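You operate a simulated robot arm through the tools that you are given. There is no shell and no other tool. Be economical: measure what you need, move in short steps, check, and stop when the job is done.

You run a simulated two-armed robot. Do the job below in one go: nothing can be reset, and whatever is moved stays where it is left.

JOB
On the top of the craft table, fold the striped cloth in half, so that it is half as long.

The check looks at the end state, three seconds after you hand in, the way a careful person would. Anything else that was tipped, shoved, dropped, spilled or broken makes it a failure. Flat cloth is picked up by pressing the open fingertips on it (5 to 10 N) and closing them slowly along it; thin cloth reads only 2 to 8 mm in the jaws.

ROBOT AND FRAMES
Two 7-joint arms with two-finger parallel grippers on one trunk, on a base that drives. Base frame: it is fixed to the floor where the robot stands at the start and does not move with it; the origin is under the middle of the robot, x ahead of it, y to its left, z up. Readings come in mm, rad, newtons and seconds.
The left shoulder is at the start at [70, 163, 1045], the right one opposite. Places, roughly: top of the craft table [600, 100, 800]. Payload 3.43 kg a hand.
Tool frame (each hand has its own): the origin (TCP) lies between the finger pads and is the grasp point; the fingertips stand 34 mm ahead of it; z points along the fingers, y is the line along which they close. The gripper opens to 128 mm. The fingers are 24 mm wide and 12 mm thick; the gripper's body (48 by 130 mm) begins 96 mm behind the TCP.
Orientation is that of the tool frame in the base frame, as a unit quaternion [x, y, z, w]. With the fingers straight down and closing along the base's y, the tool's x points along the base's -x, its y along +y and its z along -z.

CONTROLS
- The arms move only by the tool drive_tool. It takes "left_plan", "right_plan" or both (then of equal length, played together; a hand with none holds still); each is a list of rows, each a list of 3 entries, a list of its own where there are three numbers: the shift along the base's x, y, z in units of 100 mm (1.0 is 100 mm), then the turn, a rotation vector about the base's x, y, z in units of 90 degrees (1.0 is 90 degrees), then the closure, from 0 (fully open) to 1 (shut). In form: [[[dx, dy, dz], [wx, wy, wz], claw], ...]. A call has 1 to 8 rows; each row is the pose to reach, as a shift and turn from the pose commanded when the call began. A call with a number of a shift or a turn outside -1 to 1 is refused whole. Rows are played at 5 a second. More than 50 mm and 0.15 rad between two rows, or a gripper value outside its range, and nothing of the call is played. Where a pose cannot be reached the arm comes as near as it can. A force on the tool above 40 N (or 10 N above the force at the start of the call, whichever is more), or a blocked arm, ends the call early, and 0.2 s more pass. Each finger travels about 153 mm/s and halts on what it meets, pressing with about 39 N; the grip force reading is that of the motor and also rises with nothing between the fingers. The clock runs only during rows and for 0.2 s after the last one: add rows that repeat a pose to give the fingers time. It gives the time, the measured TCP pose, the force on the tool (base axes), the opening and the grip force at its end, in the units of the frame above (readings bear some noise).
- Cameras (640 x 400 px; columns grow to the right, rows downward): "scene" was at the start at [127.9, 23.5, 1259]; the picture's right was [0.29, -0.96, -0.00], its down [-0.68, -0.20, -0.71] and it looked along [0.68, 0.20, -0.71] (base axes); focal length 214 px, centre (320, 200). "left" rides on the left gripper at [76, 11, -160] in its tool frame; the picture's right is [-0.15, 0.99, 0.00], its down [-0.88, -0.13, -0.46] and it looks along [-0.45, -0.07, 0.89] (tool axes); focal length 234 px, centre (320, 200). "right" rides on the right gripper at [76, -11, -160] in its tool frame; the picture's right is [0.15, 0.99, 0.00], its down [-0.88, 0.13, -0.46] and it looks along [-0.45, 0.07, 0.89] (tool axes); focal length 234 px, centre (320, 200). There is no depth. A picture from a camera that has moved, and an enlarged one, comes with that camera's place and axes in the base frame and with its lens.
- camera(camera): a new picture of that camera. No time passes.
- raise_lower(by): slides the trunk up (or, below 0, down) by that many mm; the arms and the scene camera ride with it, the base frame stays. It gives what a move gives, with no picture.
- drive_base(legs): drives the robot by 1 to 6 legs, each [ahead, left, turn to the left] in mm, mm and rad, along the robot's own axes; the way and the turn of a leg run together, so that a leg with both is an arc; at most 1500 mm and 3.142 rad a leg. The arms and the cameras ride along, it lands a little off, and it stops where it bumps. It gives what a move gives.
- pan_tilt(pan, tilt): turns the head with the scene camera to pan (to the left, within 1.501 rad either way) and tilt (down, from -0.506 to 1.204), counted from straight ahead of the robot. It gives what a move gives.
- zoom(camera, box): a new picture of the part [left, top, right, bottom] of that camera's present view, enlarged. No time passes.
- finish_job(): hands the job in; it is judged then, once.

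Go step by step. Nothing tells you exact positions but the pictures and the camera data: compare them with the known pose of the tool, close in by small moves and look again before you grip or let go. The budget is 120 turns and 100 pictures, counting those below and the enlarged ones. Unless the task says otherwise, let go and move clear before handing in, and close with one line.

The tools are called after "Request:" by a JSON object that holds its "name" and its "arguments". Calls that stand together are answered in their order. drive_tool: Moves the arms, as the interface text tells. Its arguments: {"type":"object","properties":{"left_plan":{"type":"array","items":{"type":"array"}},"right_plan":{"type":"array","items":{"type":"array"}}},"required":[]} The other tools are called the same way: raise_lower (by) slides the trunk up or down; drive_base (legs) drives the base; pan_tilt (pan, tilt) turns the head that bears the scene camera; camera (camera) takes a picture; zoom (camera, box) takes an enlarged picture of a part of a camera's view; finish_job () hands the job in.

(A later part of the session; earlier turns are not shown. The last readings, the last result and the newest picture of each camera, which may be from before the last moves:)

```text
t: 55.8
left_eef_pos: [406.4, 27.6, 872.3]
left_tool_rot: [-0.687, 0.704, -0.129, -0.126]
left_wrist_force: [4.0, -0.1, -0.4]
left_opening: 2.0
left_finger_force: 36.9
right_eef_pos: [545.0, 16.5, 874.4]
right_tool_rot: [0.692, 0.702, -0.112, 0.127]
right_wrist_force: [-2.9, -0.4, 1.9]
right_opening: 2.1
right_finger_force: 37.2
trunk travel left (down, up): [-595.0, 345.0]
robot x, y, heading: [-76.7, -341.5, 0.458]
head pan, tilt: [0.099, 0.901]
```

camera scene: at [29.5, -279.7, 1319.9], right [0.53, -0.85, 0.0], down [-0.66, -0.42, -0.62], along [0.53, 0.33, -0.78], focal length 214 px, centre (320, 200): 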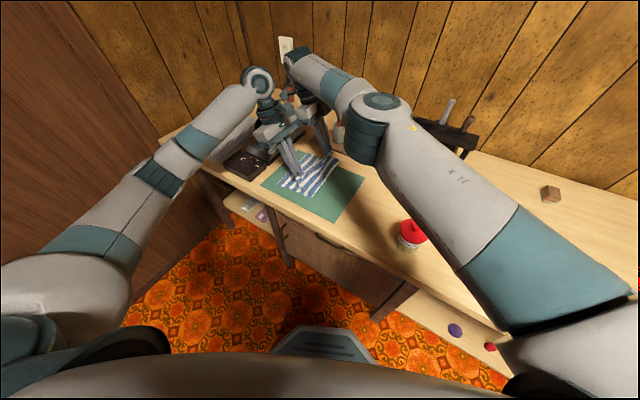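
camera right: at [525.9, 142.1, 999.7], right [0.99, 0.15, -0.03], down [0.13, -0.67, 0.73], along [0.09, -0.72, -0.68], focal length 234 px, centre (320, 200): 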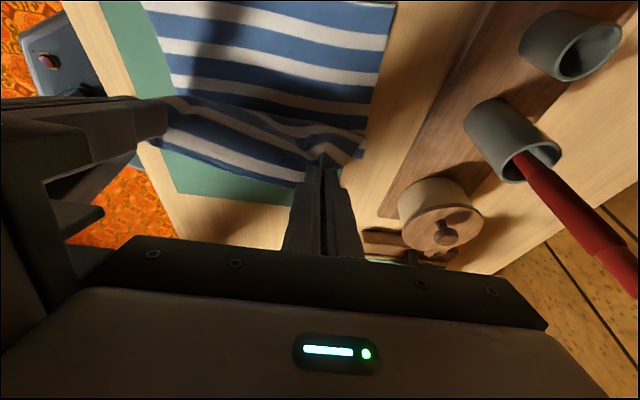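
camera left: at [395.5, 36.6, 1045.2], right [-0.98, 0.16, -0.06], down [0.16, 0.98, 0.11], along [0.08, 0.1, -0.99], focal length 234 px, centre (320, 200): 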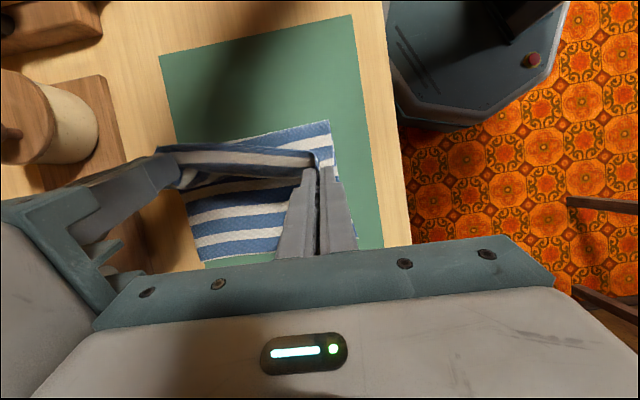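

Hands are level again (left y 27, right y 16). I use the base to shift both +y by about 50 mm, keeping the pose, then lower a bit.

Request:
{"name": "drive_base", "arguments": {"legs": [[22, 45, 0]]}}

Request:
{"name": "raise_lower", "arguments": {"by": -25}}

Request:
{"name": "camera", "arguments": {"camera": "left"}}

Request:
{"name": "camera", "arguments": {"camera": "right"}}

```text
t: 56.7
left_eef_pos: [404.1, 76.8, 873.4]
left_tool_rot: [-0.686, 0.705, -0.13, -0.126]
left_wrist_force: [4.8, 0.1, 0.0]
left_opening: 2.1
left_finger_force: 36.7
right_eef_pos: [546.5, 66.4, 874.7]
right_tool_rot: [0.691, 0.702, -0.112, 0.128]
right_wrist_force: [-4.6, -0.3, 0.1]
right_opening: 2.4
right_finger_force: 37.3
trunk travel left (down, up): [-595.0, 345.0]
robot x, y, heading: [-78.1, -292.5, 0.457]
head pan, tilt: [0.099, 0.901]
```

```text
t: 57.4
left_eef_pos: [403.7, 76.6, 847.8]
left_tool_rot: [-0.686, 0.705, -0.13, -0.126]
left_wrist_force: [4.8, -0.2, 1.4]
left_opening: 2.2
left_finger_force: 36.3
right_eef_pos: [545.1, 63.9, 851.0]
right_tool_rot: [0.692, 0.702, -0.112, 0.127]
right_wrist_force: [-4.0, -0.4, 0.1]
right_opening: 2.4
right_finger_force: 36.8
trunk travel left (down, up): [-570.0, 370.0]
robot x, y, heading: [-78.1, -293.9, 0.456]
head pan, tilt: [0.099, 0.901]
```

```text
38 pictures are left
camera left: at [391.5, 62.5, 1025.9], right [-0.98, 0.16, -0.06], down [0.15, 0.98, 0.11], along [0.08, 0.1, -0.99], focal length 234 px, centre (320, 200)
```

left: 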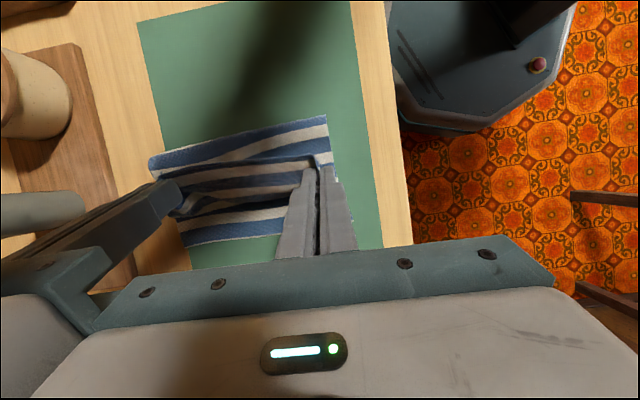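

```text
37 pictures are left
camera right: at [528.9, 189.4, 975.0], right [0.99, 0.16, -0.03], down [0.13, -0.68, 0.73], along [0.09, -0.72, -0.69], focal length 234 px, centre (320, 200)
```

right: 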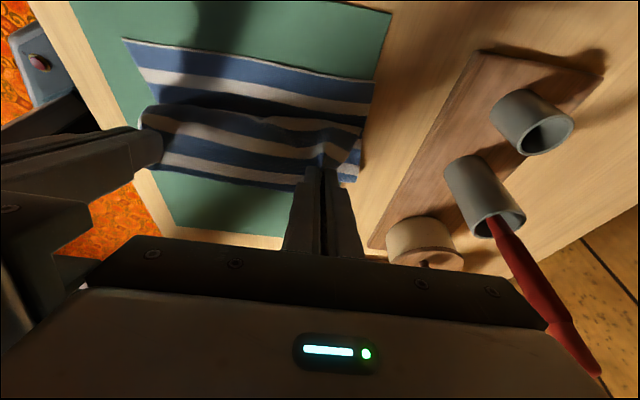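

The lower layer's left edge is now at y about 119 and the fold around y 8. I lower further so the bottom settles before the last advance.

Request:
{"name": "raise_lower", "arguments": {"by": -28}}

Request:
{"name": "drive_base", "arguments": {"legs": [[13, 27, 0]]}}

Request:
{"name": "camera", "arguments": {"camera": "left"}}

Request:
{"name": "camera", "arguments": {"camera": "right"}}

Request:
{"name": "zoom", "arguments": {"camera": "scene", "box": [200, 70, 440, 220]}}

```text
t: 58.1
left_eef_pos: [405.1, 76.9, 820.0]
left_tool_rot: [-0.685, 0.706, -0.129, -0.126]
left_wrist_force: [4.9, 0.2, -0.4]
left_opening: 2.2
left_finger_force: 36.7
right_eef_pos: [544.9, 64.9, 821.3]
right_tool_rot: [0.691, 0.702, -0.111, 0.128]
right_wrist_force: [-4.0, -1.2, -0.4]
right_opening: 2.1
right_finger_force: 37.0
trunk travel left (down, up): [-542.0, 398.0]
robot x, y, heading: [-76.4, -297.9, 0.455]
head pan, tilt: [0.099, 0.901]
```

```text
t: 59.0
left_eef_pos: [403.9, 107.2, 820.1]
left_tool_rot: [-0.686, 0.705, -0.13, -0.127]
left_wrist_force: [4.2, 1.7, 0.1]
left_opening: 2.4
left_finger_force: 37.0
right_eef_pos: [544.1, 95.2, 822.8]
right_tool_rot: [0.691, 0.702, -0.113, 0.129]
right_wrist_force: [-5.2, 0.5, -0.2]
right_opening: 2.5
right_finger_force: 37.2
trunk travel left (down, up): [-542.0, 398.0]
robot x, y, heading: [-78.9, -263.5, 0.461]
head pan, tilt: [0.099, 0.901]
```

```text
36 pictures are left
camera left: at [390.9, 93.4, 997.4], right [-0.98, 0.16, -0.06], down [0.15, 0.98, 0.11], along [0.08, 0.1, -0.99], focal length 234 px, centre (320, 200)
```

left: 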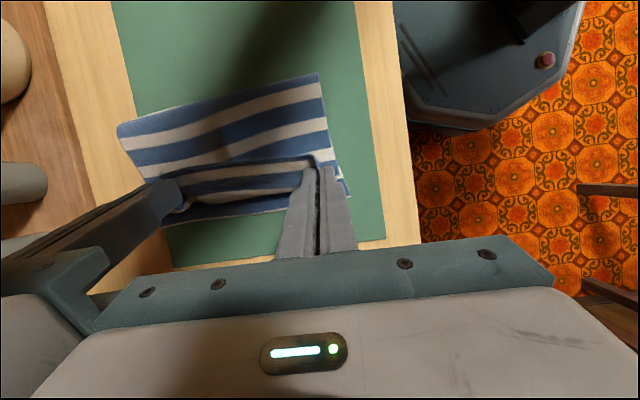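

```text
35 pictures are left
camera right: at [528.5, 220.3, 946.4], right [0.99, 0.16, -0.03], down [0.13, -0.67, 0.73], along [0.09, -0.72, -0.69], focal length 234 px, centre (320, 200)
```

right: 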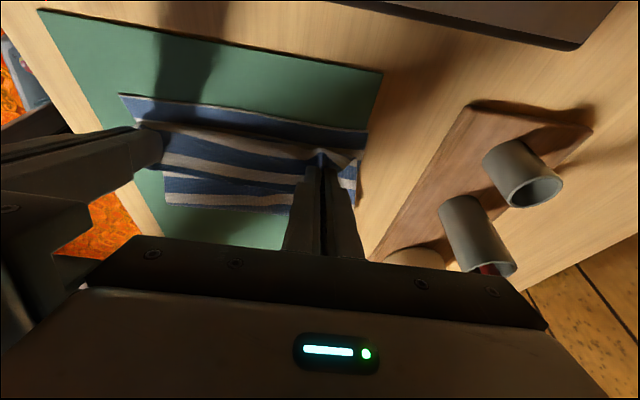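

```text
2.67 times, centred on (320, 145) of scene
camera zoom: at [29.9, -201.1, 1266.8], right [0.53, -0.85, 0.0], down [-0.67, -0.41, -0.62], along [0.53, 0.33, -0.78], focal length 572 px, centre (320, 347)
```

zoom: 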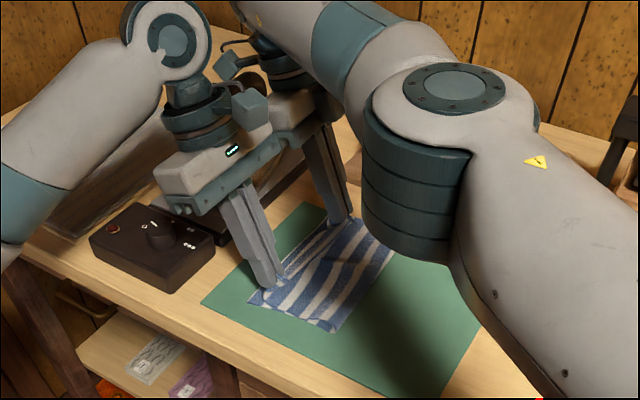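

There is enough slack in the upper layer now. I advance about 8 mm, lower to just above the cloth, and release.

Request:
{"name": "drive_base", "arguments": {"legs": [[4, 8, 0]]}}

Request:
{"name": "raise_lower", "arguments": {"by": -15}}

Request:
{"name": "drive_tool", "arguments": {"left_plan": [[[0, 0, 0], [0, 0, 0], 0.97], [[0, 0, 0], [0, 0, 0], 0.93], [[0, 0, 0], [0, 0, 0], 0.88], [[0, 0, 0], [0, 0, 0], 0.82], [[0, 0, 0], [0, 0, 0], 0.78]], "right_plan": [[[0, 0, 0], [0, 0, 0], 0.97], [[0, 0, 0], [0, 0, 0], 0.93], [[0, 0, 0], [0, 0, 0], 0.88], [[0, 0, 0], [0, 0, 0], 0.82], [[0, 0, 0], [0, 0, 0], 0.78]]}}

Request:
{"name": "camera", "arguments": {"camera": "left"}}

Request:
{"name": "camera", "arguments": {"camera": "right"}}

```text
t: 59.7
left_eef_pos: [403.7, 116.1, 820.0]
left_tool_rot: [-0.686, 0.705, -0.129, -0.126]
left_wrist_force: [3.9, -0.2, -0.3]
left_opening: 2.2
left_finger_force: 37.0
right_eef_pos: [543.7, 104.8, 821.8]
right_tool_rot: [0.691, 0.702, -0.111, 0.128]
right_wrist_force: [-4.0, 0.2, 0.1]
right_opening: 2.4
right_finger_force: 37.0
trunk travel left (down, up): [-542.0, 398.0]
robot x, y, heading: [-80.9, -252.6, 0.457]
head pan, tilt: [0.099, 0.901]
```

```text
t: 60.3
left_eef_pos: [403.7, 116.0, 805.1]
left_tool_rot: [-0.686, 0.705, -0.13, -0.126]
left_wrist_force: [4.1, -0.2, 0.6]
left_opening: 1.7
left_finger_force: 37.2
right_eef_pos: [544.2, 104.1, 806.4]
right_tool_rot: [0.691, 0.703, -0.112, 0.128]
right_wrist_force: [-3.6, 0.5, -0.6]
right_opening: 2.4
right_finger_force: 36.2
trunk travel left (down, up): [-527.0, 413.0]
robot x, y, heading: [-76.6, -255.3, 0.455]
head pan, tilt: [0.099, 0.901]
```

```text
t: 61.5
left_eef_pos: [405.0, 115.9, 805.3]
left_tool_rot: [-0.686, 0.705, -0.13, -0.126]
left_wrist_force: [0.5, 0.6, 0.4]
left_opening: 28.4
left_finger_force: 0.0
right_eef_pos: [544.4, 104.5, 806.8]
right_tool_rot: [0.692, 0.702, -0.113, 0.128]
right_wrist_force: [0.1, -0.1, 0.3]
right_opening: 27.8
right_finger_force: 0.1
trunk travel left (down, up): [-527.0, 413.0]
robot x, y, heading: [-81.3, -257.1, 0.461]
head pan, tilt: [0.099, 0.901]
```

```text
33 pictures are left
camera left: at [391.2, 101.6, 982.6], right [-0.98, 0.16, -0.06], down [0.15, 0.98, 0.11], along [0.08, 0.1, -0.99], focal length 234 px, centre (320, 200)
```

left: 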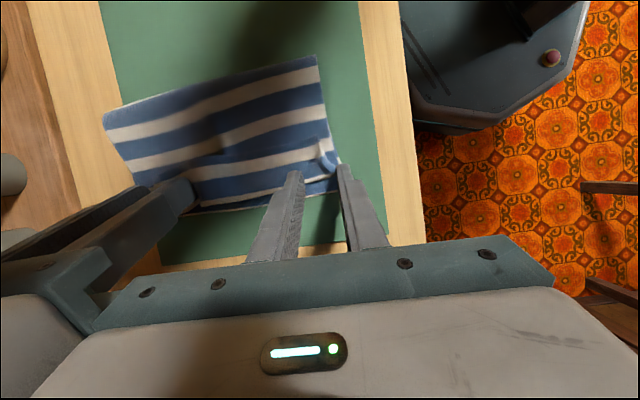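

```text
32 pictures are left
camera right: at [528.7, 228.5, 931.5], right [0.99, 0.16, -0.03], down [0.13, -0.67, 0.73], along [0.09, -0.72, -0.69], focal length 234 px, centre (320, 200)
```

right: 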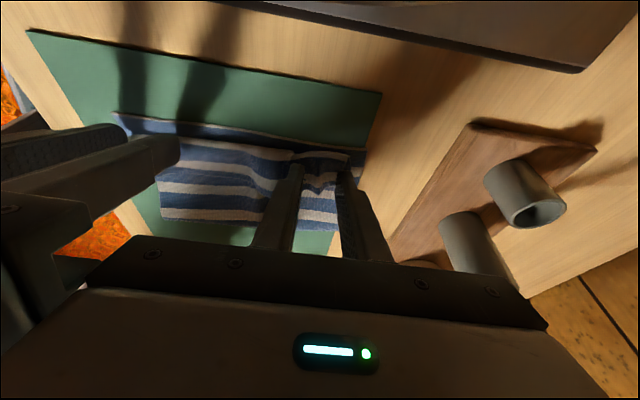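

Released; the hem seems to have relaxed. I raise both hands straight up and inspect.

Request:
{"name": "raise_lower", "arguments": {"by": 100}}

Request:
{"name": "camera", "arguments": {"camera": "left"}}

Request:
{"name": "zoom", "arguments": {"camera": "right", "box": [60, 0, 420, 225]}}

```text
t: 62.9
left_eef_pos: [405.3, 115.7, 904.7]
left_tool_rot: [-0.686, 0.705, -0.129, -0.126]
left_wrist_force: [-0.4, -0.2, 0.1]
left_opening: 28.2
left_finger_force: 0.1
right_eef_pos: [544.3, 103.3, 906.5]
right_tool_rot: [0.691, 0.702, -0.113, 0.128]
right_wrist_force: [0.7, 0.0, 0.8]
right_opening: 27.9
right_finger_force: 0.0
trunk travel left (down, up): [-627.0, 313.0]
robot x, y, heading: [-78.0, -255.3, 0.454]
head pan, tilt: [0.099, 0.901]
```

```text
31 pictures are left
camera left: at [391.4, 101.7, 1082.4], right [-0.98, 0.16, -0.06], down [0.15, 0.98, 0.11], along [0.08, 0.1, -0.99], focal length 234 px, centre (320, 200)
```

left: 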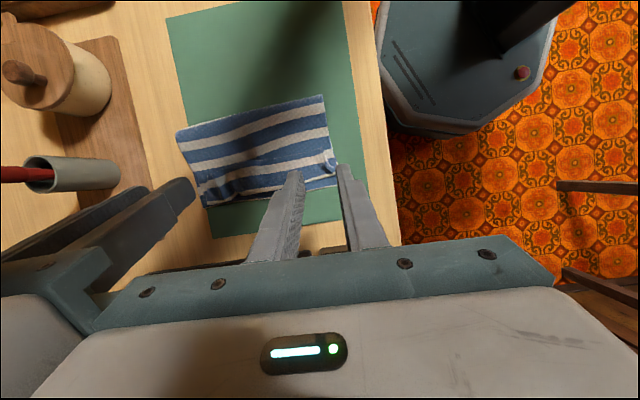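

```text
1.78 times, centred on (240, 112) of right
camera zoom: at [528.9, 228.7, 1031.3], right [0.99, 0.16, -0.03], down [0.13, -0.67, 0.73], along [0.09, -0.72, -0.69], focal length 416 px, centre (462, 356)
```

zoom: 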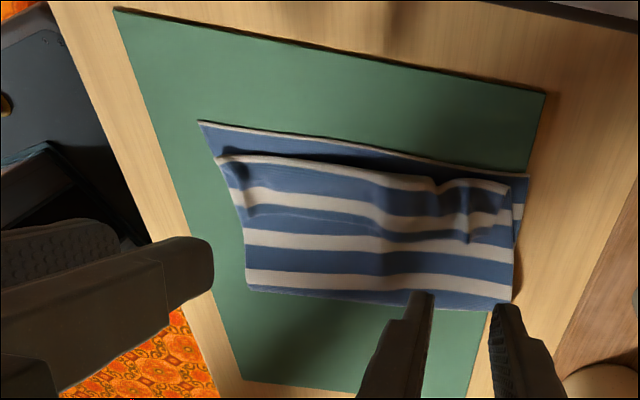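

Request:
{"name": "zoom", "arguments": {"camera": "left", "box": [160, 85, 360, 210]}}

Request:
{"name": "zoom", "arguments": {"camera": "right", "box": [170, 55, 370, 180]}}

```text
3.20 times, centred on (260, 148) of left
camera zoom: at [391.4, 101.7, 1082.4], right [-0.98, 0.16, -0.06], down [0.15, 0.98, 0.11], along [0.08, 0.1, -0.99], focal length 749 px, centre (512, 368)
```

zoom: 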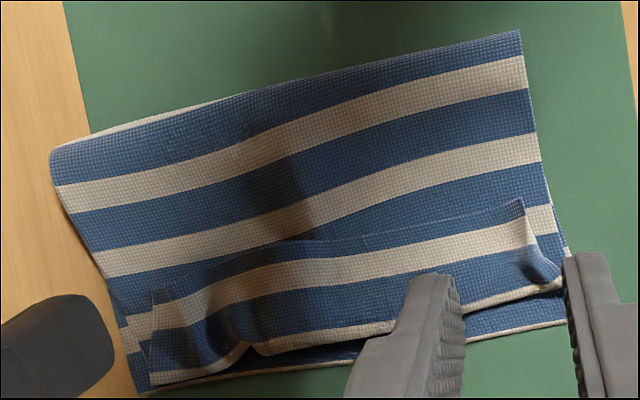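

```text
3.20 times, centred on (270, 118) of right
camera zoom: at [528.9, 228.7, 1031.3], right [0.99, 0.16, -0.03], down [0.13, -0.67, 0.73], along [0.09, -0.72, -0.69], focal length 749 px, centre (480, 464)
```

zoom: 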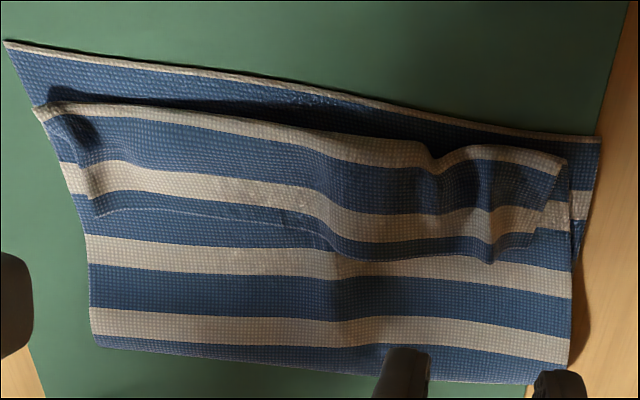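

The hem (about 45 mm) is still turned back on top, because I set it down short. Its free edge lies at y about 70–76 with standing ridges at x 402 and 550; I level the hands and go re-pinch those to pull it out fully.

Request:
{"name": "drive_tool", "arguments": {"left_plan": [[[0, -0.15, 0], [0.06, 0, 0], 0.78], [[0, -0.3, -0.1], [0.12, 0, 0], 0.78], [[-0.02, -0.4, -0.3], [0.18, 0, 0], 0.78], [[-0.025, -0.48, -0.5], [0.23, 0, 0], 0.78], [[-0.025, -0.48, -0.6], [0.23, 0, 0], 0.78]], "right_plan": [[[0.02, -0.1, 0], [0.06, 0, 0], 0.78], [[0.04, -0.2, -0.1], [0.12, 0, 0], 0.78], [[0.06, -0.25, -0.3], [0.18, 0, 0], 0.78], [[0.06, -0.3, -0.5], [0.22, 0, 0], 0.78], [[0.06, -0.3, -0.6], [0.22, 0, 0], 0.78]]}}

Request:
{"name": "zoom", "arguments": {"camera": "left", "box": [100, 60, 400, 248]}}

Request:
{"name": "zoom", "arguments": {"camera": "right", "box": [100, 60, 400, 248]}}

```text
t: 64.1
left_eef_pos: [402.4, 70.6, 846.2]
left_tool_rot: [-0.698, 0.716, -0.001, -0.001]
left_wrist_force: [-0.3, -0.2, -1.7]
left_opening: 28.3
left_finger_force: 0.0
right_eef_pos: [550.5, 77.1, 846.6]
right_tool_rot: [0.703, 0.711, 0.01, 0.007]
right_wrist_force: [0.5, -0.4, 0.0]
right_opening: 28.0
right_finger_force: 0.0
trunk travel left (down, up): [-627.0, 313.0]
robot x, y, heading: [-80.5, -256.1, 0.457]
head pan, tilt: [0.099, 0.901]
```

```text
2.13 times, centred on (250, 154) of left
camera zoom: at [389.3, -5.8, 1007.0], right [-0.98, 0.17, 0.0], down [0.15, 0.88, 0.45], along [0.08, 0.45, -0.89], focal length 498 px, centre (469, 298)
```

zoom: 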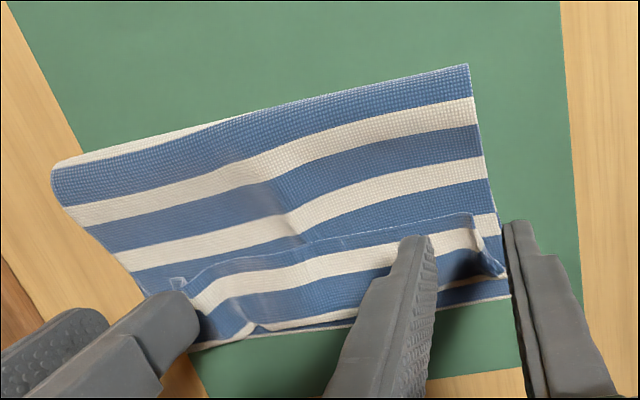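

```text
2.13 times, centred on (250, 154) of right
camera zoom: at [534.7, 149.9, 1006.3], right [0.99, 0.16, 0.02], down [0.13, -0.88, 0.45], along [0.09, -0.45, -0.89], focal length 498 px, centre (469, 298)
```

zoom: 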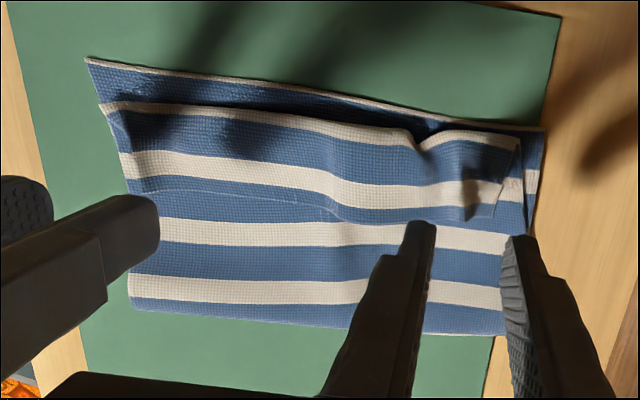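

The ridges are right between the finger pairs. I descend to just above the top layer.

Request:
{"name": "drive_tool", "arguments": {"left_plan": [[[-0.02, -0.05, -0.15], [0, 0, 0], 0.78], [[-0.02, -0.05, -0.3], [0, 0, 0], 0.78], [[-0.02, -0.05, -0.4], [0, 0, 0], 0.78]], "right_plan": [[[0, -0.05, -0.15], [0, 0, 0], 0.78], [[0, -0.05, -0.3], [0, 0, 0], 0.78], [[0, -0.05, -0.4], [0, 0, 0], 0.78]]}}

Request:
{"name": "zoom", "arguments": {"camera": "left", "box": [180, 80, 420, 230]}}

Request:
{"name": "zoom", "arguments": {"camera": "right", "box": [180, 80, 420, 230]}}

```text
t: 64.9
left_eef_pos: [400.2, 63.9, 806.2]
left_tool_rot: [-0.697, 0.717, -0.001, -0.001]
left_wrist_force: [-0.2, -0.9, 1.1]
left_opening: 28.0
left_finger_force: 0.0
right_eef_pos: [551.4, 69.6, 806.6]
right_tool_rot: [0.704, 0.71, 0.011, 0.007]
right_wrist_force: [0.2, -0.1, -0.8]
right_opening: 28.3
right_finger_force: 0.0
trunk travel left (down, up): [-627.0, 313.0]
robot x, y, heading: [-78.8, -254.0, 0.456]
head pan, tilt: [0.099, 0.901]
```

```text
2.67 times, centred on (300, 155) of left
camera zoom: at [386.8, -12.2, 967.3], right [-0.98, 0.17, 0.0], down [0.15, 0.88, 0.45], along [0.08, 0.45, -0.89], focal length 624 px, centre (373, 320)
```

zoom: 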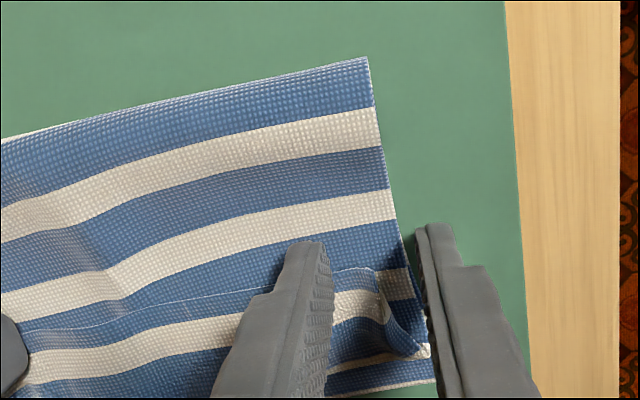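

```text
2.67 times, centred on (300, 155) of right
camera zoom: at [535.3, 143.6, 966.4], right [0.99, 0.16, 0.02], down [0.13, -0.88, 0.45], along [0.09, -0.45, -0.89], focal length 624 px, centre (373, 320)
```

zoom: 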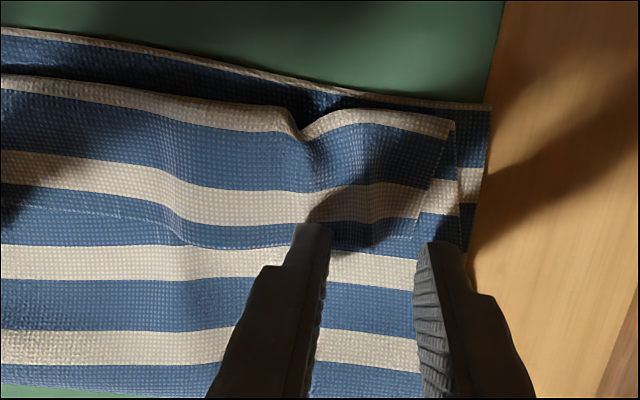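

To pinch only the hem, I tilt the hands slightly (-15°) so the inner finger corners touch it, shift both inward from the corners, and come down lightly.

Request:
{"name": "drive_tool", "arguments": {"left_plan": [[[0, 0, 0.1], [-0.08, 0, 0], 0.78], [[0.08, 0.05, 0.1], [-0.167, 0, 0], 0.78], [[0.08, 0.05, 0.03], [-0.167, 0, 0], 0.78], [[0.08, 0.05, 0.03], [-0.167, 0, 0], 0.78]], "right_plan": [[[0, 0, 0.1], [-0.08, 0, 0], 0.78], [[-0.03, 0.07, 0.1], [-0.167, 0, 0], 0.78], [[-0.03, 0.07, 0.03], [-0.167, 0, 0], 0.78], [[-0.03, 0.07, 0.03], [-0.167, 0, 0], 0.78]]}}

Request:
{"name": "zoom", "arguments": {"camera": "left", "box": [180, 80, 420, 230]}}

Request:
{"name": "zoom", "arguments": {"camera": "right", "box": [180, 80, 420, 230]}}

```text
t: 65.9
left_eef_pos: [408.6, 68.0, 807.3]
left_tool_rot: [-0.691, 0.71, -0.095, -0.094]
left_wrist_force: [0.0, 0.1, -0.5]
left_opening: 28.1
left_finger_force: 0.0
right_eef_pos: [548.6, 77.0, 810.6]
right_tool_rot: [0.696, 0.706, -0.083, 0.099]
right_wrist_force: [0.1, 0.4, -0.3]
right_opening: 28.2
right_finger_force: 0.0
trunk travel left (down, up): [-627.0, 313.0]
robot x, y, heading: [-76.4, -256.4, 0.458]
head pan, tilt: [0.099, 0.901]
```

```text
2.67 times, centred on (300, 155) of left
camera zoom: at [394.4, 37.1, 983.3], right [-0.98, 0.17, -0.05], down [0.15, 0.97, 0.21], along [0.08, 0.2, -0.98], focal length 624 px, centre (373, 320)
```

zoom: 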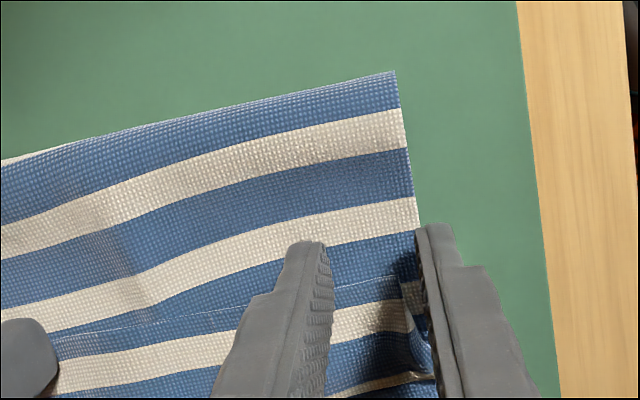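

```text
2.67 times, centred on (300, 155) of right
camera zoom: at [531.2, 190.6, 944.3], right [0.99, 0.16, -0.02], down [0.13, -0.73, 0.67], along [0.09, -0.66, -0.74], focal length 624 px, centre (373, 320)
```

zoom: 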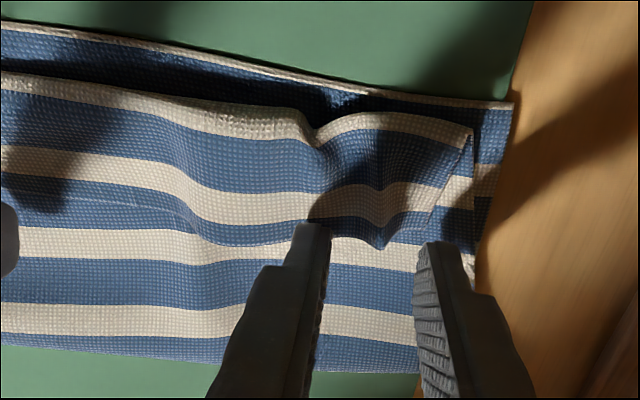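

Positions look right. I lower until light contact.

Request:
{"name": "drive_tool", "arguments": {"left_plan": [[[0, 0.02, -0.01], [0, 0, 0], 0.78], [[0, 0.02, -0.02], [0, 0, 0], 0.78], [[0, 0.02, -0.03], [0, 0, 0], 0.78]], "right_plan": [[[0, 0, -0.02], [0, 0, 0], 0.78], [[0, 0, -0.04], [0, 0, 0], 0.78], [[0, 0, -0.06], [0, 0, 0], 0.78]]}}

```text
t: 66.7
left_eef_pos: [408.5, 70.2, 804.4]
left_tool_rot: [-0.692, 0.71, -0.095, -0.093]
left_wrist_force: [-1.2, 0.4, -0.4]
left_opening: 28.1
left_finger_force: 0.1
right_eef_pos: [547.3, 76.0, 803.3]
right_tool_rot: [0.696, 0.706, -0.084, 0.099]
right_wrist_force: [0.0, -0.4, 0.2]
right_opening: 28.4
right_finger_force: 0.0
trunk travel left (down, up): [-627.0, 313.0]
robot x, y, heading: [-79.8, -256.3, 0.458]
head pan, tilt: [0.099, 0.901]
```

Request:
{"name": "drive_tool", "arguments": {"left_plan": [[[0, 0, -0.01], [0, 0, 0], 0.78], [[0, 0, -0.02], [0, 0, 0], 0.78], [[0, 0, -0.03], [0, 0, 0], 0.78]], "right_plan": [[[0, 0, -0.01], [0, 0, 0], 0.78], [[0, 0, -0.015], [0, 0, 0], 0.78], [[0, 0, -0.02], [0, 0, 0], 0.78]]}}

```text
t: 67.5
left_eef_pos: [407.8, 70.4, 803.1]
left_tool_rot: [-0.691, 0.711, -0.095, -0.092]
left_wrist_force: [0.0, 0.0, 1.4]
left_opening: 28.1
left_finger_force: 0.0
right_eef_pos: [548.0, 77.0, 802.3]
right_tool_rot: [0.696, 0.706, -0.083, 0.098]
right_wrist_force: [0.1, -0.3, 0.9]
right_opening: 28.1
right_finger_force: 0.1
trunk travel left (down, up): [-627.0, 313.0]
robot x, y, heading: [-77.5, -253.5, 0.459]
head pan, tilt: [0.099, 0.901]
```

Contact is just starting. I press 1–1.5 mm further and close slowly.

Request:
{"name": "drive_tool", "arguments": {"left_plan": [[[0, 0, -0.015], [0, 0, 0], 0.78], [[0, 0, -0.015], [0, 0, 0], 0.82], [[0, 0, -0.015], [0, 0, 0], 0.86], [[0, 0, -0.015], [0, 0, 0], 0.9], [[0, 0, -0.015], [0, 0, 0], 0.93], [[0, 0, -0.015], [0, 0, 0], 0.96], [[0, 0, -0.015], [0, 0, 0], 1.0], [[0, 0, -0.015], [0, 0, 0], 1.0]], "right_plan": [[[0, 0, -0.01], [0, 0, 0], 0.78], [[0, 0, -0.01], [0, 0, 0], 0.82], [[0, 0, -0.01], [0, 0, 0], 0.86], [[0, 0, -0.01], [0, 0, 0], 0.9], [[0, 0, -0.01], [0, 0, 0], 0.93], [[0, 0, -0.01], [0, 0, 0], 0.96], [[0, 0, -0.01], [0, 0, 0], 1.0], [[0, 0, -0.01], [0, 0, 0], 1.0]]}}

Request:
{"name": "zoom", "arguments": {"camera": "left", "box": [180, 80, 420, 230]}}

Request:
{"name": "zoom", "arguments": {"camera": "right", "box": [180, 80, 420, 230]}}

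```text
t: 69.3
left_eef_pos: [408.6, 69.5, 801.1]
left_tool_rot: [-0.691, 0.711, -0.095, -0.092]
left_wrist_force: [5.4, 1.1, 4.1]
left_opening: 2.8
left_finger_force: 37.7
right_eef_pos: [546.9, 75.9, 800.9]
right_tool_rot: [0.697, 0.706, -0.084, 0.099]
right_wrist_force: [-2.4, -0.8, 3.9]
right_opening: 1.9
right_finger_force: 36.6
trunk travel left (down, up): [-627.0, 313.0]
robot x, y, heading: [-75.8, -250.8, 0.458]
head pan, tilt: [0.099, 0.901]
```

```text
2.67 times, centred on (300, 155) of left
camera zoom: at [395.1, 37.5, 976.3], right [-0.98, 0.17, -0.05], down [0.15, 0.97, 0.21], along [0.08, 0.2, -0.98], focal length 624 px, centre (373, 320)
```

zoom: 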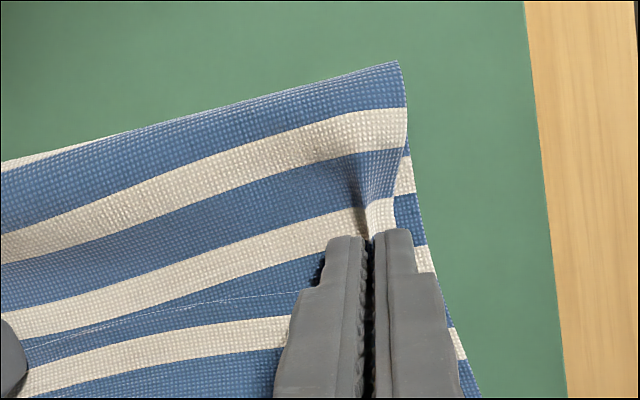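

```text
2.67 times, centred on (300, 155) of right
camera zoom: at [530.9, 189.4, 936.1], right [0.99, 0.16, -0.02], down [0.13, -0.73, 0.67], along [0.09, -0.66, -0.74], focal length 624 px, centre (373, 320)
```

zoom: 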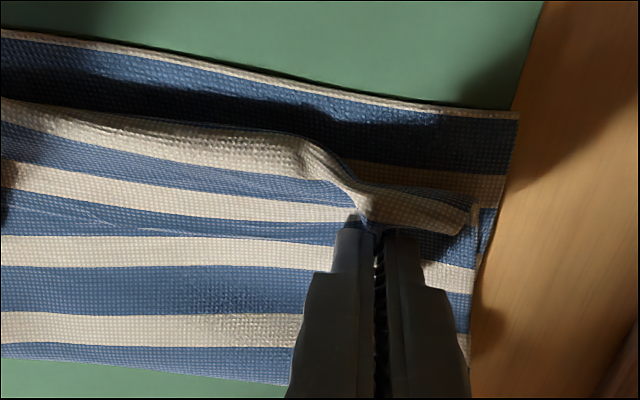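

The left may have caught the layer underneath too. I lift both 20 mm and check.

Request:
{"name": "drive_tool", "arguments": {"left_plan": [[[0, 0.02, 0.1], [0, 0, 0], 1.0], [[0, 0.06, 0.2], [0, 0, 0], 1.0], [[0, 0.1, 0.25], [0, 0, 0], 1.0]], "right_plan": [[[0, 0.02, 0.1], [0, 0, 0], 1.0], [[0, 0.06, 0.2], [0, 0, 0], 1.0], [[0, 0.1, 0.25], [0, 0, 0], 1.0]]}}

Request:
{"name": "zoom", "arguments": {"camera": "left", "box": [100, 60, 420, 260]}}

Request:
{"name": "zoom", "arguments": {"camera": "right", "box": [100, 60, 420, 260]}}

```text
t: 70.1
left_eef_pos: [407.4, 79.7, 824.3]
left_tool_rot: [-0.691, 0.71, -0.094, -0.093]
left_wrist_force: [3.9, 0.4, 1.2]
left_opening: 2.8
left_finger_force: 37.5
right_eef_pos: [547.2, 86.3, 825.5]
right_tool_rot: [0.696, 0.707, -0.083, 0.099]
right_wrist_force: [-4.2, -1.2, 0.1]
right_opening: 2.0
right_finger_force: 36.6
trunk travel left (down, up): [-627.0, 313.0]
robot x, y, heading: [-80.9, -256.3, 0.458]
head pan, tilt: [0.099, 0.901]
```

```text
2.00 times, centred on (260, 160) of left
camera zoom: at [394.7, 48.0, 999.9], right [-0.98, 0.17, -0.05], down [0.15, 0.97, 0.21], along [0.08, 0.2, -0.98], focal length 468 px, centre (440, 280)
```

zoom: 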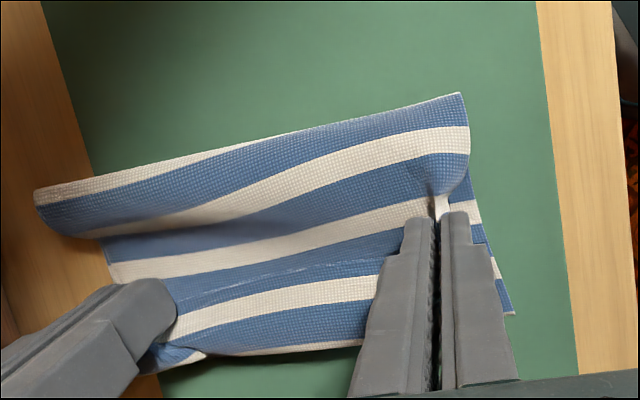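

```text
2.00 times, centred on (260, 160) of right
camera zoom: at [531.3, 199.2, 960.4], right [0.99, 0.16, -0.02], down [0.13, -0.73, 0.67], along [0.09, -0.66, -0.74], focal length 468 px, centre (440, 280)
```

zoom: 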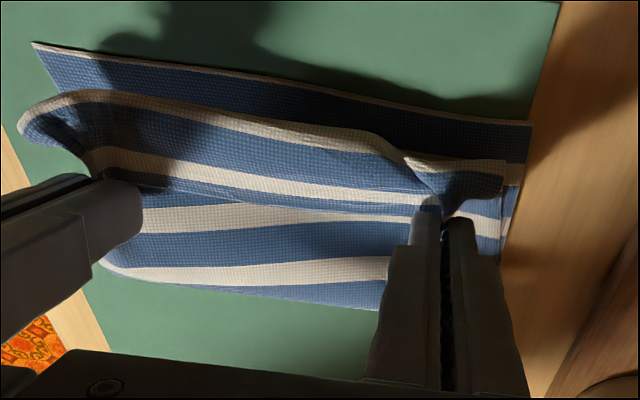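

The left hand holds the layer below as well, so I set it down and release the left only, keeping the right on the hem.

Request:
{"name": "drive_tool", "arguments": {"left_plan": [[[0, -0.05, -0.12], [0, 0, 0], 1.0], [[0, -0.1, -0.22], [0, 0, 0], 1.0], [[0, -0.1, -0.22], [0, 0, 0], 0.9], [[0, -0.1, -0.22], [0, 0, 0], 0.78], [[0, -0.1, 0.1], [0, 0, 0], 0.78], [[0, -0.1, 0.5], [0, 0, 0], 0.78]], "right_plan": [[[0, -0.05, -0.06], [0, 0, 0], 1.0], [[0, -0.1, -0.1], [0, 0, 0], 1.0], [[0, -0.1, -0.1], [0, 0, 0], 1.0], [[0, -0.1, -0.1], [0, 0, 0], 1.0], [[0, -0.1, -0.1], [0, 0, 0], 1.0], [[0, -0.1, -0.1], [0, 0, 0], 1.0]]}}

Request:
{"name": "zoom", "arguments": {"camera": "left", "box": [100, 60, 420, 260]}}

```text
t: 71.5
left_eef_pos: [407.5, 69.5, 875.1]
left_tool_rot: [-0.691, 0.71, -0.094, -0.093]
left_wrist_force: [0.5, 0.5, 0.9]
left_opening: 28.2
left_finger_force: 0.1
right_eef_pos: [547.6, 76.0, 816.2]
right_tool_rot: [0.696, 0.706, -0.084, 0.098]
right_wrist_force: [-0.3, -0.4, 0.3]
right_opening: 2.0
right_finger_force: 36.3
trunk travel left (down, up): [-627.0, 313.0]
robot x, y, heading: [-80.7, -256.2, 0.461]
head pan, tilt: [0.099, 0.901]
```

```text
2.00 times, centred on (260, 160) of left
camera zoom: at [393.9, 37.9, 1050.3], right [-0.98, 0.17, -0.04], down [0.16, 0.97, 0.21], along [0.08, 0.2, -0.98], focal length 468 px, centre (440, 280)
```

zoom: 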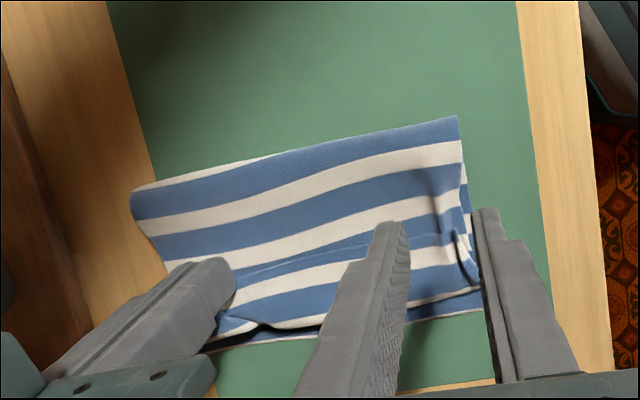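

Now the right hand carries its end of the hem outward to +y to unroll it.

Request:
{"name": "drive_tool", "arguments": {"right_plan": [[[0, 0.12, 0.12], [0, 0, 0], 1.0], [[0, 0.28, 0.2], [0.03, 0, 0], 1.0], [[0, 0.44, 0.22], [0.06, 0, 0], 1.0], [[0, 0.58, 0.18], [0.1, 0, 0], 1.0], [[0, 0.65, 0.1], [0.14, 0, 0], 1.0]]}}

Request:
{"name": "zoom", "arguments": {"camera": "left", "box": [100, 60, 420, 260]}}

Request:
{"name": "zoom", "arguments": {"camera": "right", "box": [60, 40, 420, 265]}}

```text
t: 72.7
left_eef_pos: [408.0, 67.5, 874.7]
left_tool_rot: [-0.692, 0.71, -0.095, -0.093]
left_wrist_force: [1.0, 0.4, -0.7]
left_opening: 28.2
left_finger_force: 0.0
right_eef_pos: [547.9, 142.1, 824.9]
right_tool_rot: [0.703, 0.711, -0.006, 0.021]
right_wrist_force: [1.1, -0.3, -0.9]
right_opening: 1.9
right_finger_force: 36.6
trunk travel left (down, up): [-627.0, 313.0]
robot x, y, heading: [-77.3, -255.9, 0.454]
head pan, tilt: [0.099, 0.901]
```

```text
2.00 times, centred on (260, 160) of left
camera zoom: at [394.7, 37.7, 1050.1], right [-0.98, 0.17, -0.04], down [0.15, 0.97, 0.21], along [0.08, 0.2, -0.98], focal length 468 px, centre (440, 280)
```

zoom: 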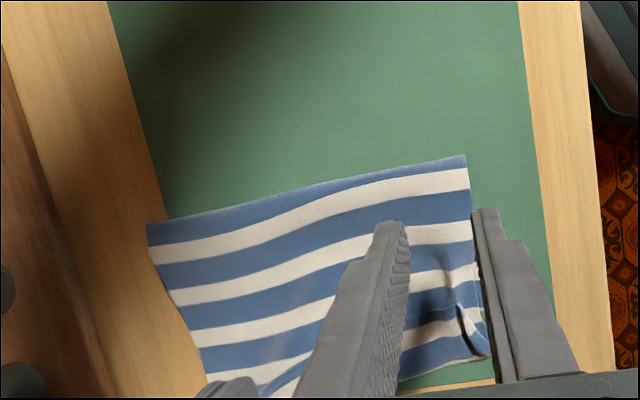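

```text
1.78 times, centred on (240, 152) of right
camera zoom: at [531.6, 222.5, 980.9], right [0.99, 0.16, 0.02], down [0.13, -0.86, 0.49], along [0.09, -0.48, -0.87], focal length 416 px, centre (462, 284)
```

zoom: 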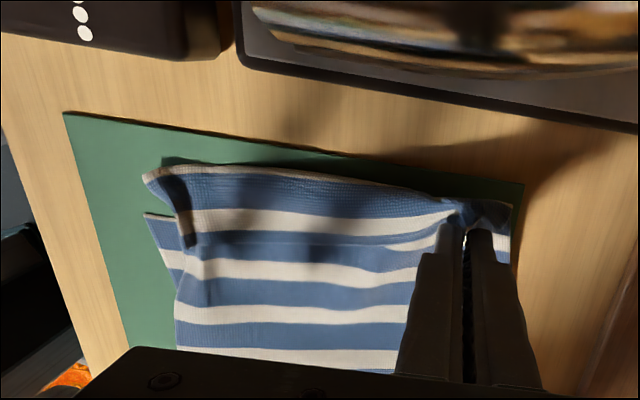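

The right hem end does unroll, but the whole upper layer is too far left now. The cleanest way is to carry the edge back to flat and regrasp it across the edge (closing along y); I start by carrying the right hand's corner back.

Request:
{"name": "drive_tool", "arguments": {"right_plan": [[[0, -0.2, 0.2], [0, 0, 0], 1.0], [[0, -0.45, 0.35], [0, 0, 0], 1.0], [[0, -0.7, 0.45], [0, 0, 0], 1.0], [[0, -1.0, 0.5], [0, 0, 0], 1.0]], "left_plan": [[[0, 0, 0.1], [0.04, 0, 0], 0.78], [[0, 0, 0.3], [0.08, 0, 0], 0.78], [[0, 0, 0.5], [0.12, 0, 0], 0.78], [[0, 0, 0.7], [0.167, 0, 0], 0.78]]}}

Request:
{"name": "drive_tool", "arguments": {"right_plan": [[[0, -0.3, 0.0], [0, 0, 0], 1.0], [[0, -0.6, -0.05], [0, 0, 0], 1.0], [[0, -0.85, -0.15], [0, 0, 0], 1.0], [[0, -1.0, -0.25], [0, 0, 0], 1.0]]}}

Request:
{"name": "drive_tool", "arguments": {"right_plan": [[[0, -0.3, -0.1], [0, 0, 0], 1.0], [[0, -0.6, -0.22], [0, 0, 0], 1.0], [[0, -0.8, -0.33], [0, 0, 0], 1.0], [[0, -0.9, -0.4], [0, 0, 0], 1.0]]}}

Request:
{"name": "camera", "arguments": {"camera": "left"}}

```text
t: 73.7
left_eef_pos: [409.3, 66.8, 947.5]
left_tool_rot: [-0.697, 0.717, 0.0, 0.0]
left_wrist_force: [0.6, 0.8, -0.3]
left_opening: 28.6
left_finger_force: 0.0
right_eef_pos: [547.2, 39.6, 875.7]
right_tool_rot: [0.703, 0.711, -0.005, 0.021]
right_wrist_force: [-0.4, -0.3, -0.1]
right_opening: 1.7
right_finger_force: 36.7
trunk travel left (down, up): [-627.0, 313.0]
robot x, y, heading: [-81.3, -252.4, 0.453]
head pan, tilt: [0.099, 0.901]
```

```text
t: 74.7
left_eef_pos: [408.0, 68.6, 946.0]
left_tool_rot: [-0.697, 0.717, -0.001, 0.0]
left_wrist_force: [0.0, 0.0, 0.4]
left_opening: 28.0
left_finger_force: 0.1
right_eef_pos: [548.3, -60.6, 850.4]
right_tool_rot: [0.703, 0.711, -0.005, 0.022]
right_wrist_force: [0.4, -0.1, 0.0]
right_opening: 2.0
right_finger_force: 36.9
trunk travel left (down, up): [-627.0, 313.0]
robot x, y, heading: [-81.8, -254.7, 0.456]
head pan, tilt: [0.099, 0.901]
```

```text
t: 75.7
left_eef_pos: [408.6, 69.2, 946.0]
left_tool_rot: [-0.698, 0.716, -0.001, -0.001]
left_wrist_force: [-0.1, -0.8, -0.4]
left_opening: 28.2
left_finger_force: 0.1
right_eef_pos: [547.8, -149.7, 809.7]
right_tool_rot: [0.702, 0.711, -0.005, 0.02]
right_wrist_force: [-1.4, 0.1, -0.2]
right_opening: 2.0
right_finger_force: 36.9
trunk travel left (down, up): [-627.0, 313.0]
robot x, y, heading: [-79.1, -256.6, 0.454]
head pan, tilt: [0.099, 0.901]
```

```text
14 pictures are left
camera left: at [395.5, -7.0, 1107.2], right [-0.98, 0.17, 0.0], down [0.15, 0.88, 0.45], along [0.08, 0.45, -0.89], focal length 234 px, centre (320, 200)
```

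left: 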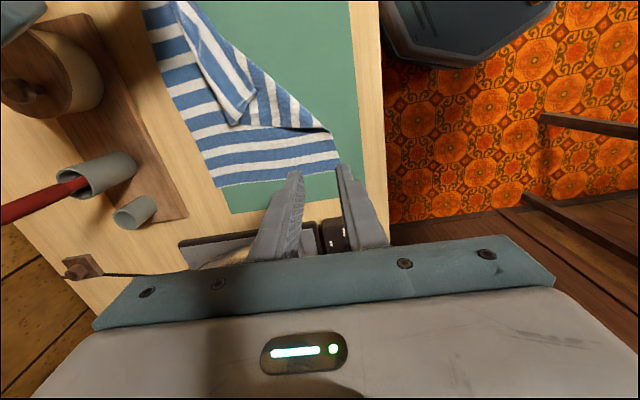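

The right corner is back; the near corner still lies folded over as a triangular flap with its tip near [518,24]. I zoom in to plan picking that tip with the left hand.

Request:
{"name": "zoom", "arguments": {"camera": "left", "box": [130, 0, 370, 150]}}

```text
2.67 times, centred on (250, 75) of left
camera zoom: at [395.5, -7.0, 1107.2], right [-0.98, 0.17, 0.0], down [0.15, 0.88, 0.45], along [0.08, 0.45, -0.89], focal length 624 px, centre (507, 533)
```

zoom: 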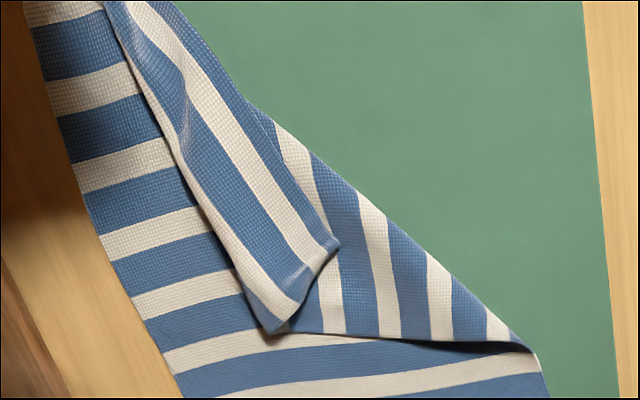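

The hem's corner tip C is at about [481,-8], its edge facing -x. I release the right corner here (it's at its flat place), clear that hand, and bring the left over C.

Request:
{"name": "drive_tool", "arguments": {"right_plan": [[[0, 0, -0.08], [0, 0, 0], 1.0], [[0, 0, -0.08], [0, 0, 0], 0.9], [[0, 0, -0.08], [0, 0, 0], 0.78], [[0, 0, 0.2], [0, 0, 0], 0.78], [[0, 0, 0.6], [0, 0, 0], 0.78], [[0, 0, 1.0], [0, 0, 0], 0.78]], "left_plan": [[[0.1, -0.1, 0], [0, 0, 0], 0.8], [[0.25, -0.25, 0], [0, 0, 0], 0.84], [[0.4, -0.4, 0], [0, 0, 0], 0.84], [[0.55, -0.55, 0], [0, 0, 0], 0.84], [[0.7, -0.7, 0], [0, 0, 0], 0.84], [[0.76, -0.87, -0.2], [0, 0, 0], 0.84]]}}

Request:
{"name": "drive_tool", "arguments": {"right_plan": [[[0, -0.3, 0.3], [0, 0, 0], 0.78], [[0, -0.7, 0.5], [0, 0, 0], 0.78]], "left_plan": [[[0, 0, -0.4], [0, 0, 0], 0.84], [[0, 0, -0.8], [0, 0, 0], 0.84]]}}

Request:
{"name": "zoom", "arguments": {"camera": "left", "box": [140, 50, 460, 250]}}

```text
t: 77.1
left_eef_pos: [482.5, -17.4, 925.0]
left_tool_rot: [-0.698, 0.717, 0.0, 0.0]
left_wrist_force: [0.1, -0.6, 1.5]
left_opening: 20.6
left_finger_force: 0.0
right_eef_pos: [549.3, -149.7, 911.8]
right_tool_rot: [0.704, 0.71, -0.005, 0.021]
right_wrist_force: [-0.1, -0.5, -0.1]
right_opening: 28.2
right_finger_force: 0.0
trunk travel left (down, up): [-627.0, 313.0]
robot x, y, heading: [-79.1, -256.8, 0.459]
head pan, tilt: [0.099, 0.901]
```

```text
t: 77.7
left_eef_pos: [482.7, -20.9, 847.8]
left_tool_rot: [-0.698, 0.717, -0.001, -0.001]
left_wrist_force: [-0.2, 0.0, 0.7]
left_opening: 20.4
left_finger_force: 0.0
right_eef_pos: [550.1, -220.9, 963.0]
right_tool_rot: [0.703, 0.711, -0.005, 0.021]
right_wrist_force: [0.5, -0.2, 0.0]
right_opening: 28.1
right_finger_force: 0.0
trunk travel left (down, up): [-627.0, 313.0]
robot x, y, heading: [-77.3, -254.1, 0.459]
head pan, tilt: [0.099, 0.901]
```

```text
2.00 times, centred on (300, 150) of left
camera zoom: at [467.5, -96.3, 1008.0], right [-0.98, 0.17, 0.0], down [0.15, 0.88, 0.45], along [0.08, 0.45, -0.89], focal length 468 px, centre (360, 300)
```

zoom: 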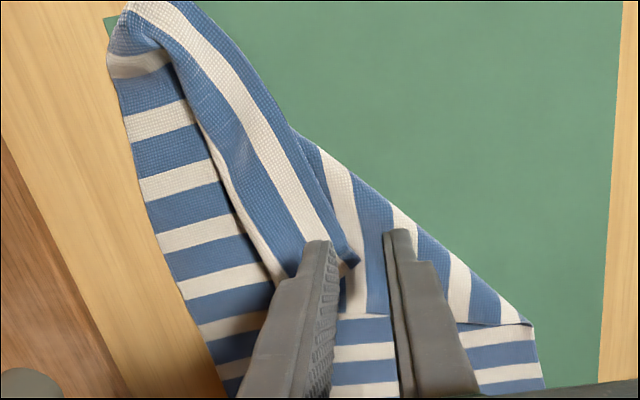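

C is at about [486,0] with its edge at x 493 near y -15. I shift over it and lower.

Request:
{"name": "drive_tool", "arguments": {"left_plan": [[[0.05, 0.03, -0.2], [0, 0, 0], 0.84], [[0.09, 0.05, -0.38], [0, 0, 0], 0.84], [[0.09, 0.05, -0.42], [0, 0, 0], 0.84], [[0.09, 0.05, -0.45], [0, 0, 0], 0.84]]}}

```text
t: 78.7
left_eef_pos: [492.2, -13.4, 800.9]
left_tool_rot: [-0.697, 0.717, 0.0, -0.001]
left_wrist_force: [0.2, 0.0, 0.4]
left_opening: 20.3
left_finger_force: 0.0
right_eef_pos: [550.0, -219.1, 962.3]
right_tool_rot: [0.703, 0.711, -0.006, 0.021]
right_wrist_force: [0.1, 0.5, 0.2]
right_opening: 28.3
right_finger_force: 0.1
trunk travel left (down, up): [-627.0, 313.0]
robot x, y, heading: [-81.9, -254.6, 0.459]
head pan, tilt: [0.099, 0.901]
```

Request:
{"name": "drive_tool", "arguments": {"left_plan": [[[0, 0, -0.01], [0, 0, 0], 0.84], [[0, 0, -0.02], [0, 0, 0], 0.86], [[0, 0, -0.02], [0, 0, 0], 0.89], [[0, 0, -0.02], [0, 0, 0], 0.92], [[0, 0, -0.02], [0, 0, 0], 0.95], [[0, 0, -0.02], [0, 0, 0], 0.98], [[0, 0, -0.02], [0, 0, 0], 1.0], [[0, 0, 0.2], [0, 0, 0], 1.0]]}}

Request:
{"name": "zoom", "arguments": {"camera": "left", "box": [140, 50, 460, 250]}}

```text
t: 80.5
left_eef_pos: [491.5, -12.7, 821.2]
left_tool_rot: [-0.698, 0.716, 0.0, -0.001]
left_wrist_force: [-1.0, -0.2, 1.6]
left_opening: 1.6
left_finger_force: 36.2
right_eef_pos: [550.0, -219.5, 962.3]
right_tool_rot: [0.702, 0.711, -0.005, 0.023]
right_wrist_force: [-0.4, -0.2, 0.3]
right_opening: 28.2
right_finger_force: 0.0
trunk travel left (down, up): [-627.0, 313.0]
robot x, y, heading: [-79.0, -255.0, 0.457]
head pan, tilt: [0.099, 0.901]
```

```text
2.00 times, centred on (300, 150) of left
camera zoom: at [478.2, -88.1, 982.7], right [-0.98, 0.17, 0.0], down [0.15, 0.88, 0.45], along [0.08, 0.45, -0.89], focal length 468 px, centre (360, 300)
```

zoom: 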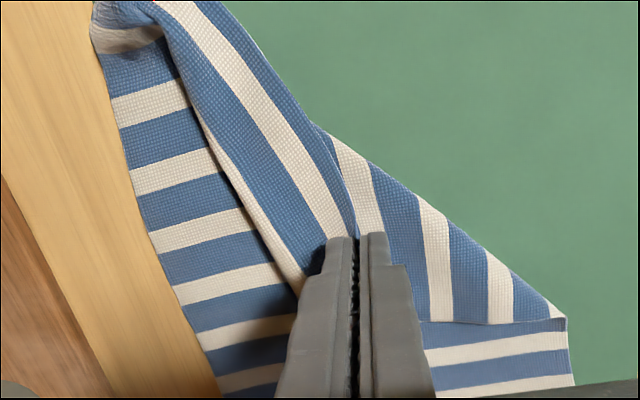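

The left now holds just the hem corner (1.6 mm). I carry it back toward its flat place near [380,-130].

Request:
{"name": "drive_tool", "arguments": {"left_plan": [[[-0.15, -0.2, 0.2], [0, 0, 0.06], 1.0], [[-0.35, -0.4, 0.3], [0, 0, 0.12], 1.0], [[-0.6, -0.65, 0.35], [0, 0, 0.18], 1.0], [[-0.8, -0.85, 0.3], [0, 0, 0.24], 1.0], [[-0.98, -1.0, 0.15], [0, 0, 0.3], 1.0]]}}

Request:
{"name": "drive_tool", "arguments": {"left_plan": [[[-0.08, -0.12, -0.15], [0, 0, 0.06], 1.0], [[-0.12, -0.22, -0.25], [0, 0, 0.12], 1.0], [[-0.12, -0.22, -0.28], [0, 0, 0.12], 1.0]]}}

Request:
{"name": "camera", "arguments": {"camera": "right"}}

```text
t: 81.7
left_eef_pos: [410.2, -105.2, 825.2]
left_tool_rot: [0.845, -0.535, 0.001, 0.003]
left_wrist_force: [0.3, 0.1, -0.4]
left_opening: 1.9
left_finger_force: 37.1
left hand out of reach, approached as far as the arm can: row 5
right_eef_pos: [550.2, -218.9, 962.0]
right_tool_rot: [0.703, 0.711, -0.005, 0.022]
right_wrist_force: [-0.7, -0.3, 0.5]
right_opening: 28.2
right_finger_force: 0.0
trunk travel left (down, up): [-627.0, 313.0]
robot x, y, heading: [-83.3, -255.7, 0.458]
head pan, tilt: [0.099, 0.901]
```

```text
t: 82.1
left_eef_pos: [421.7, -108.0, 797.6]
left_tool_rot: [0.869, -0.495, 0.0, 0.002]
left_wrist_force: [-7.8, 0.5, 12.2]
left_opening: 1.8
left_finger_force: 36.9
left hand out of reach, approached as far as the arm can: row 1, 2
right_eef_pos: [550.1, -218.7, 962.9]
right_tool_rot: [0.703, 0.711, -0.005, 0.022]
right_wrist_force: [0.6, 0.7, -0.4]
right_opening: 28.1
right_finger_force: 0.0
trunk travel left (down, up): [-627.0, 313.0]
robot x, y, heading: [-80.0, -256.0, 0.458]
head pan, tilt: [0.099, 0.901]
stopped in row 2 (left hand): the force on the tool passed its limit (the readings are from after the stop); the commanded pose is now the measured one
```

```text
10 pictures are left
camera right: at [533.4, -138.1, 1119.1], right [0.99, 0.16, 0.02], down [0.13, -0.86, 0.49], along [0.09, -0.48, -0.87], focal length 234 px, centre (320, 200)
```

right: 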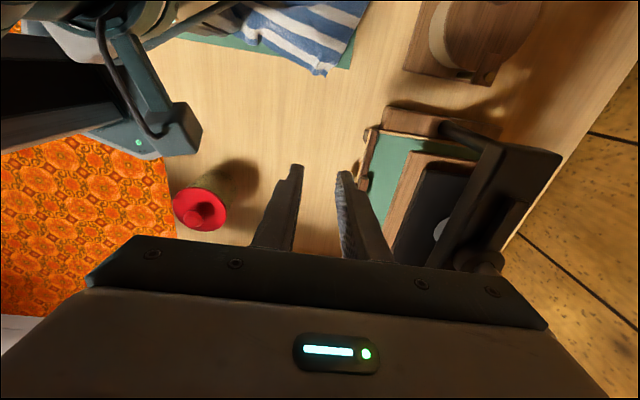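

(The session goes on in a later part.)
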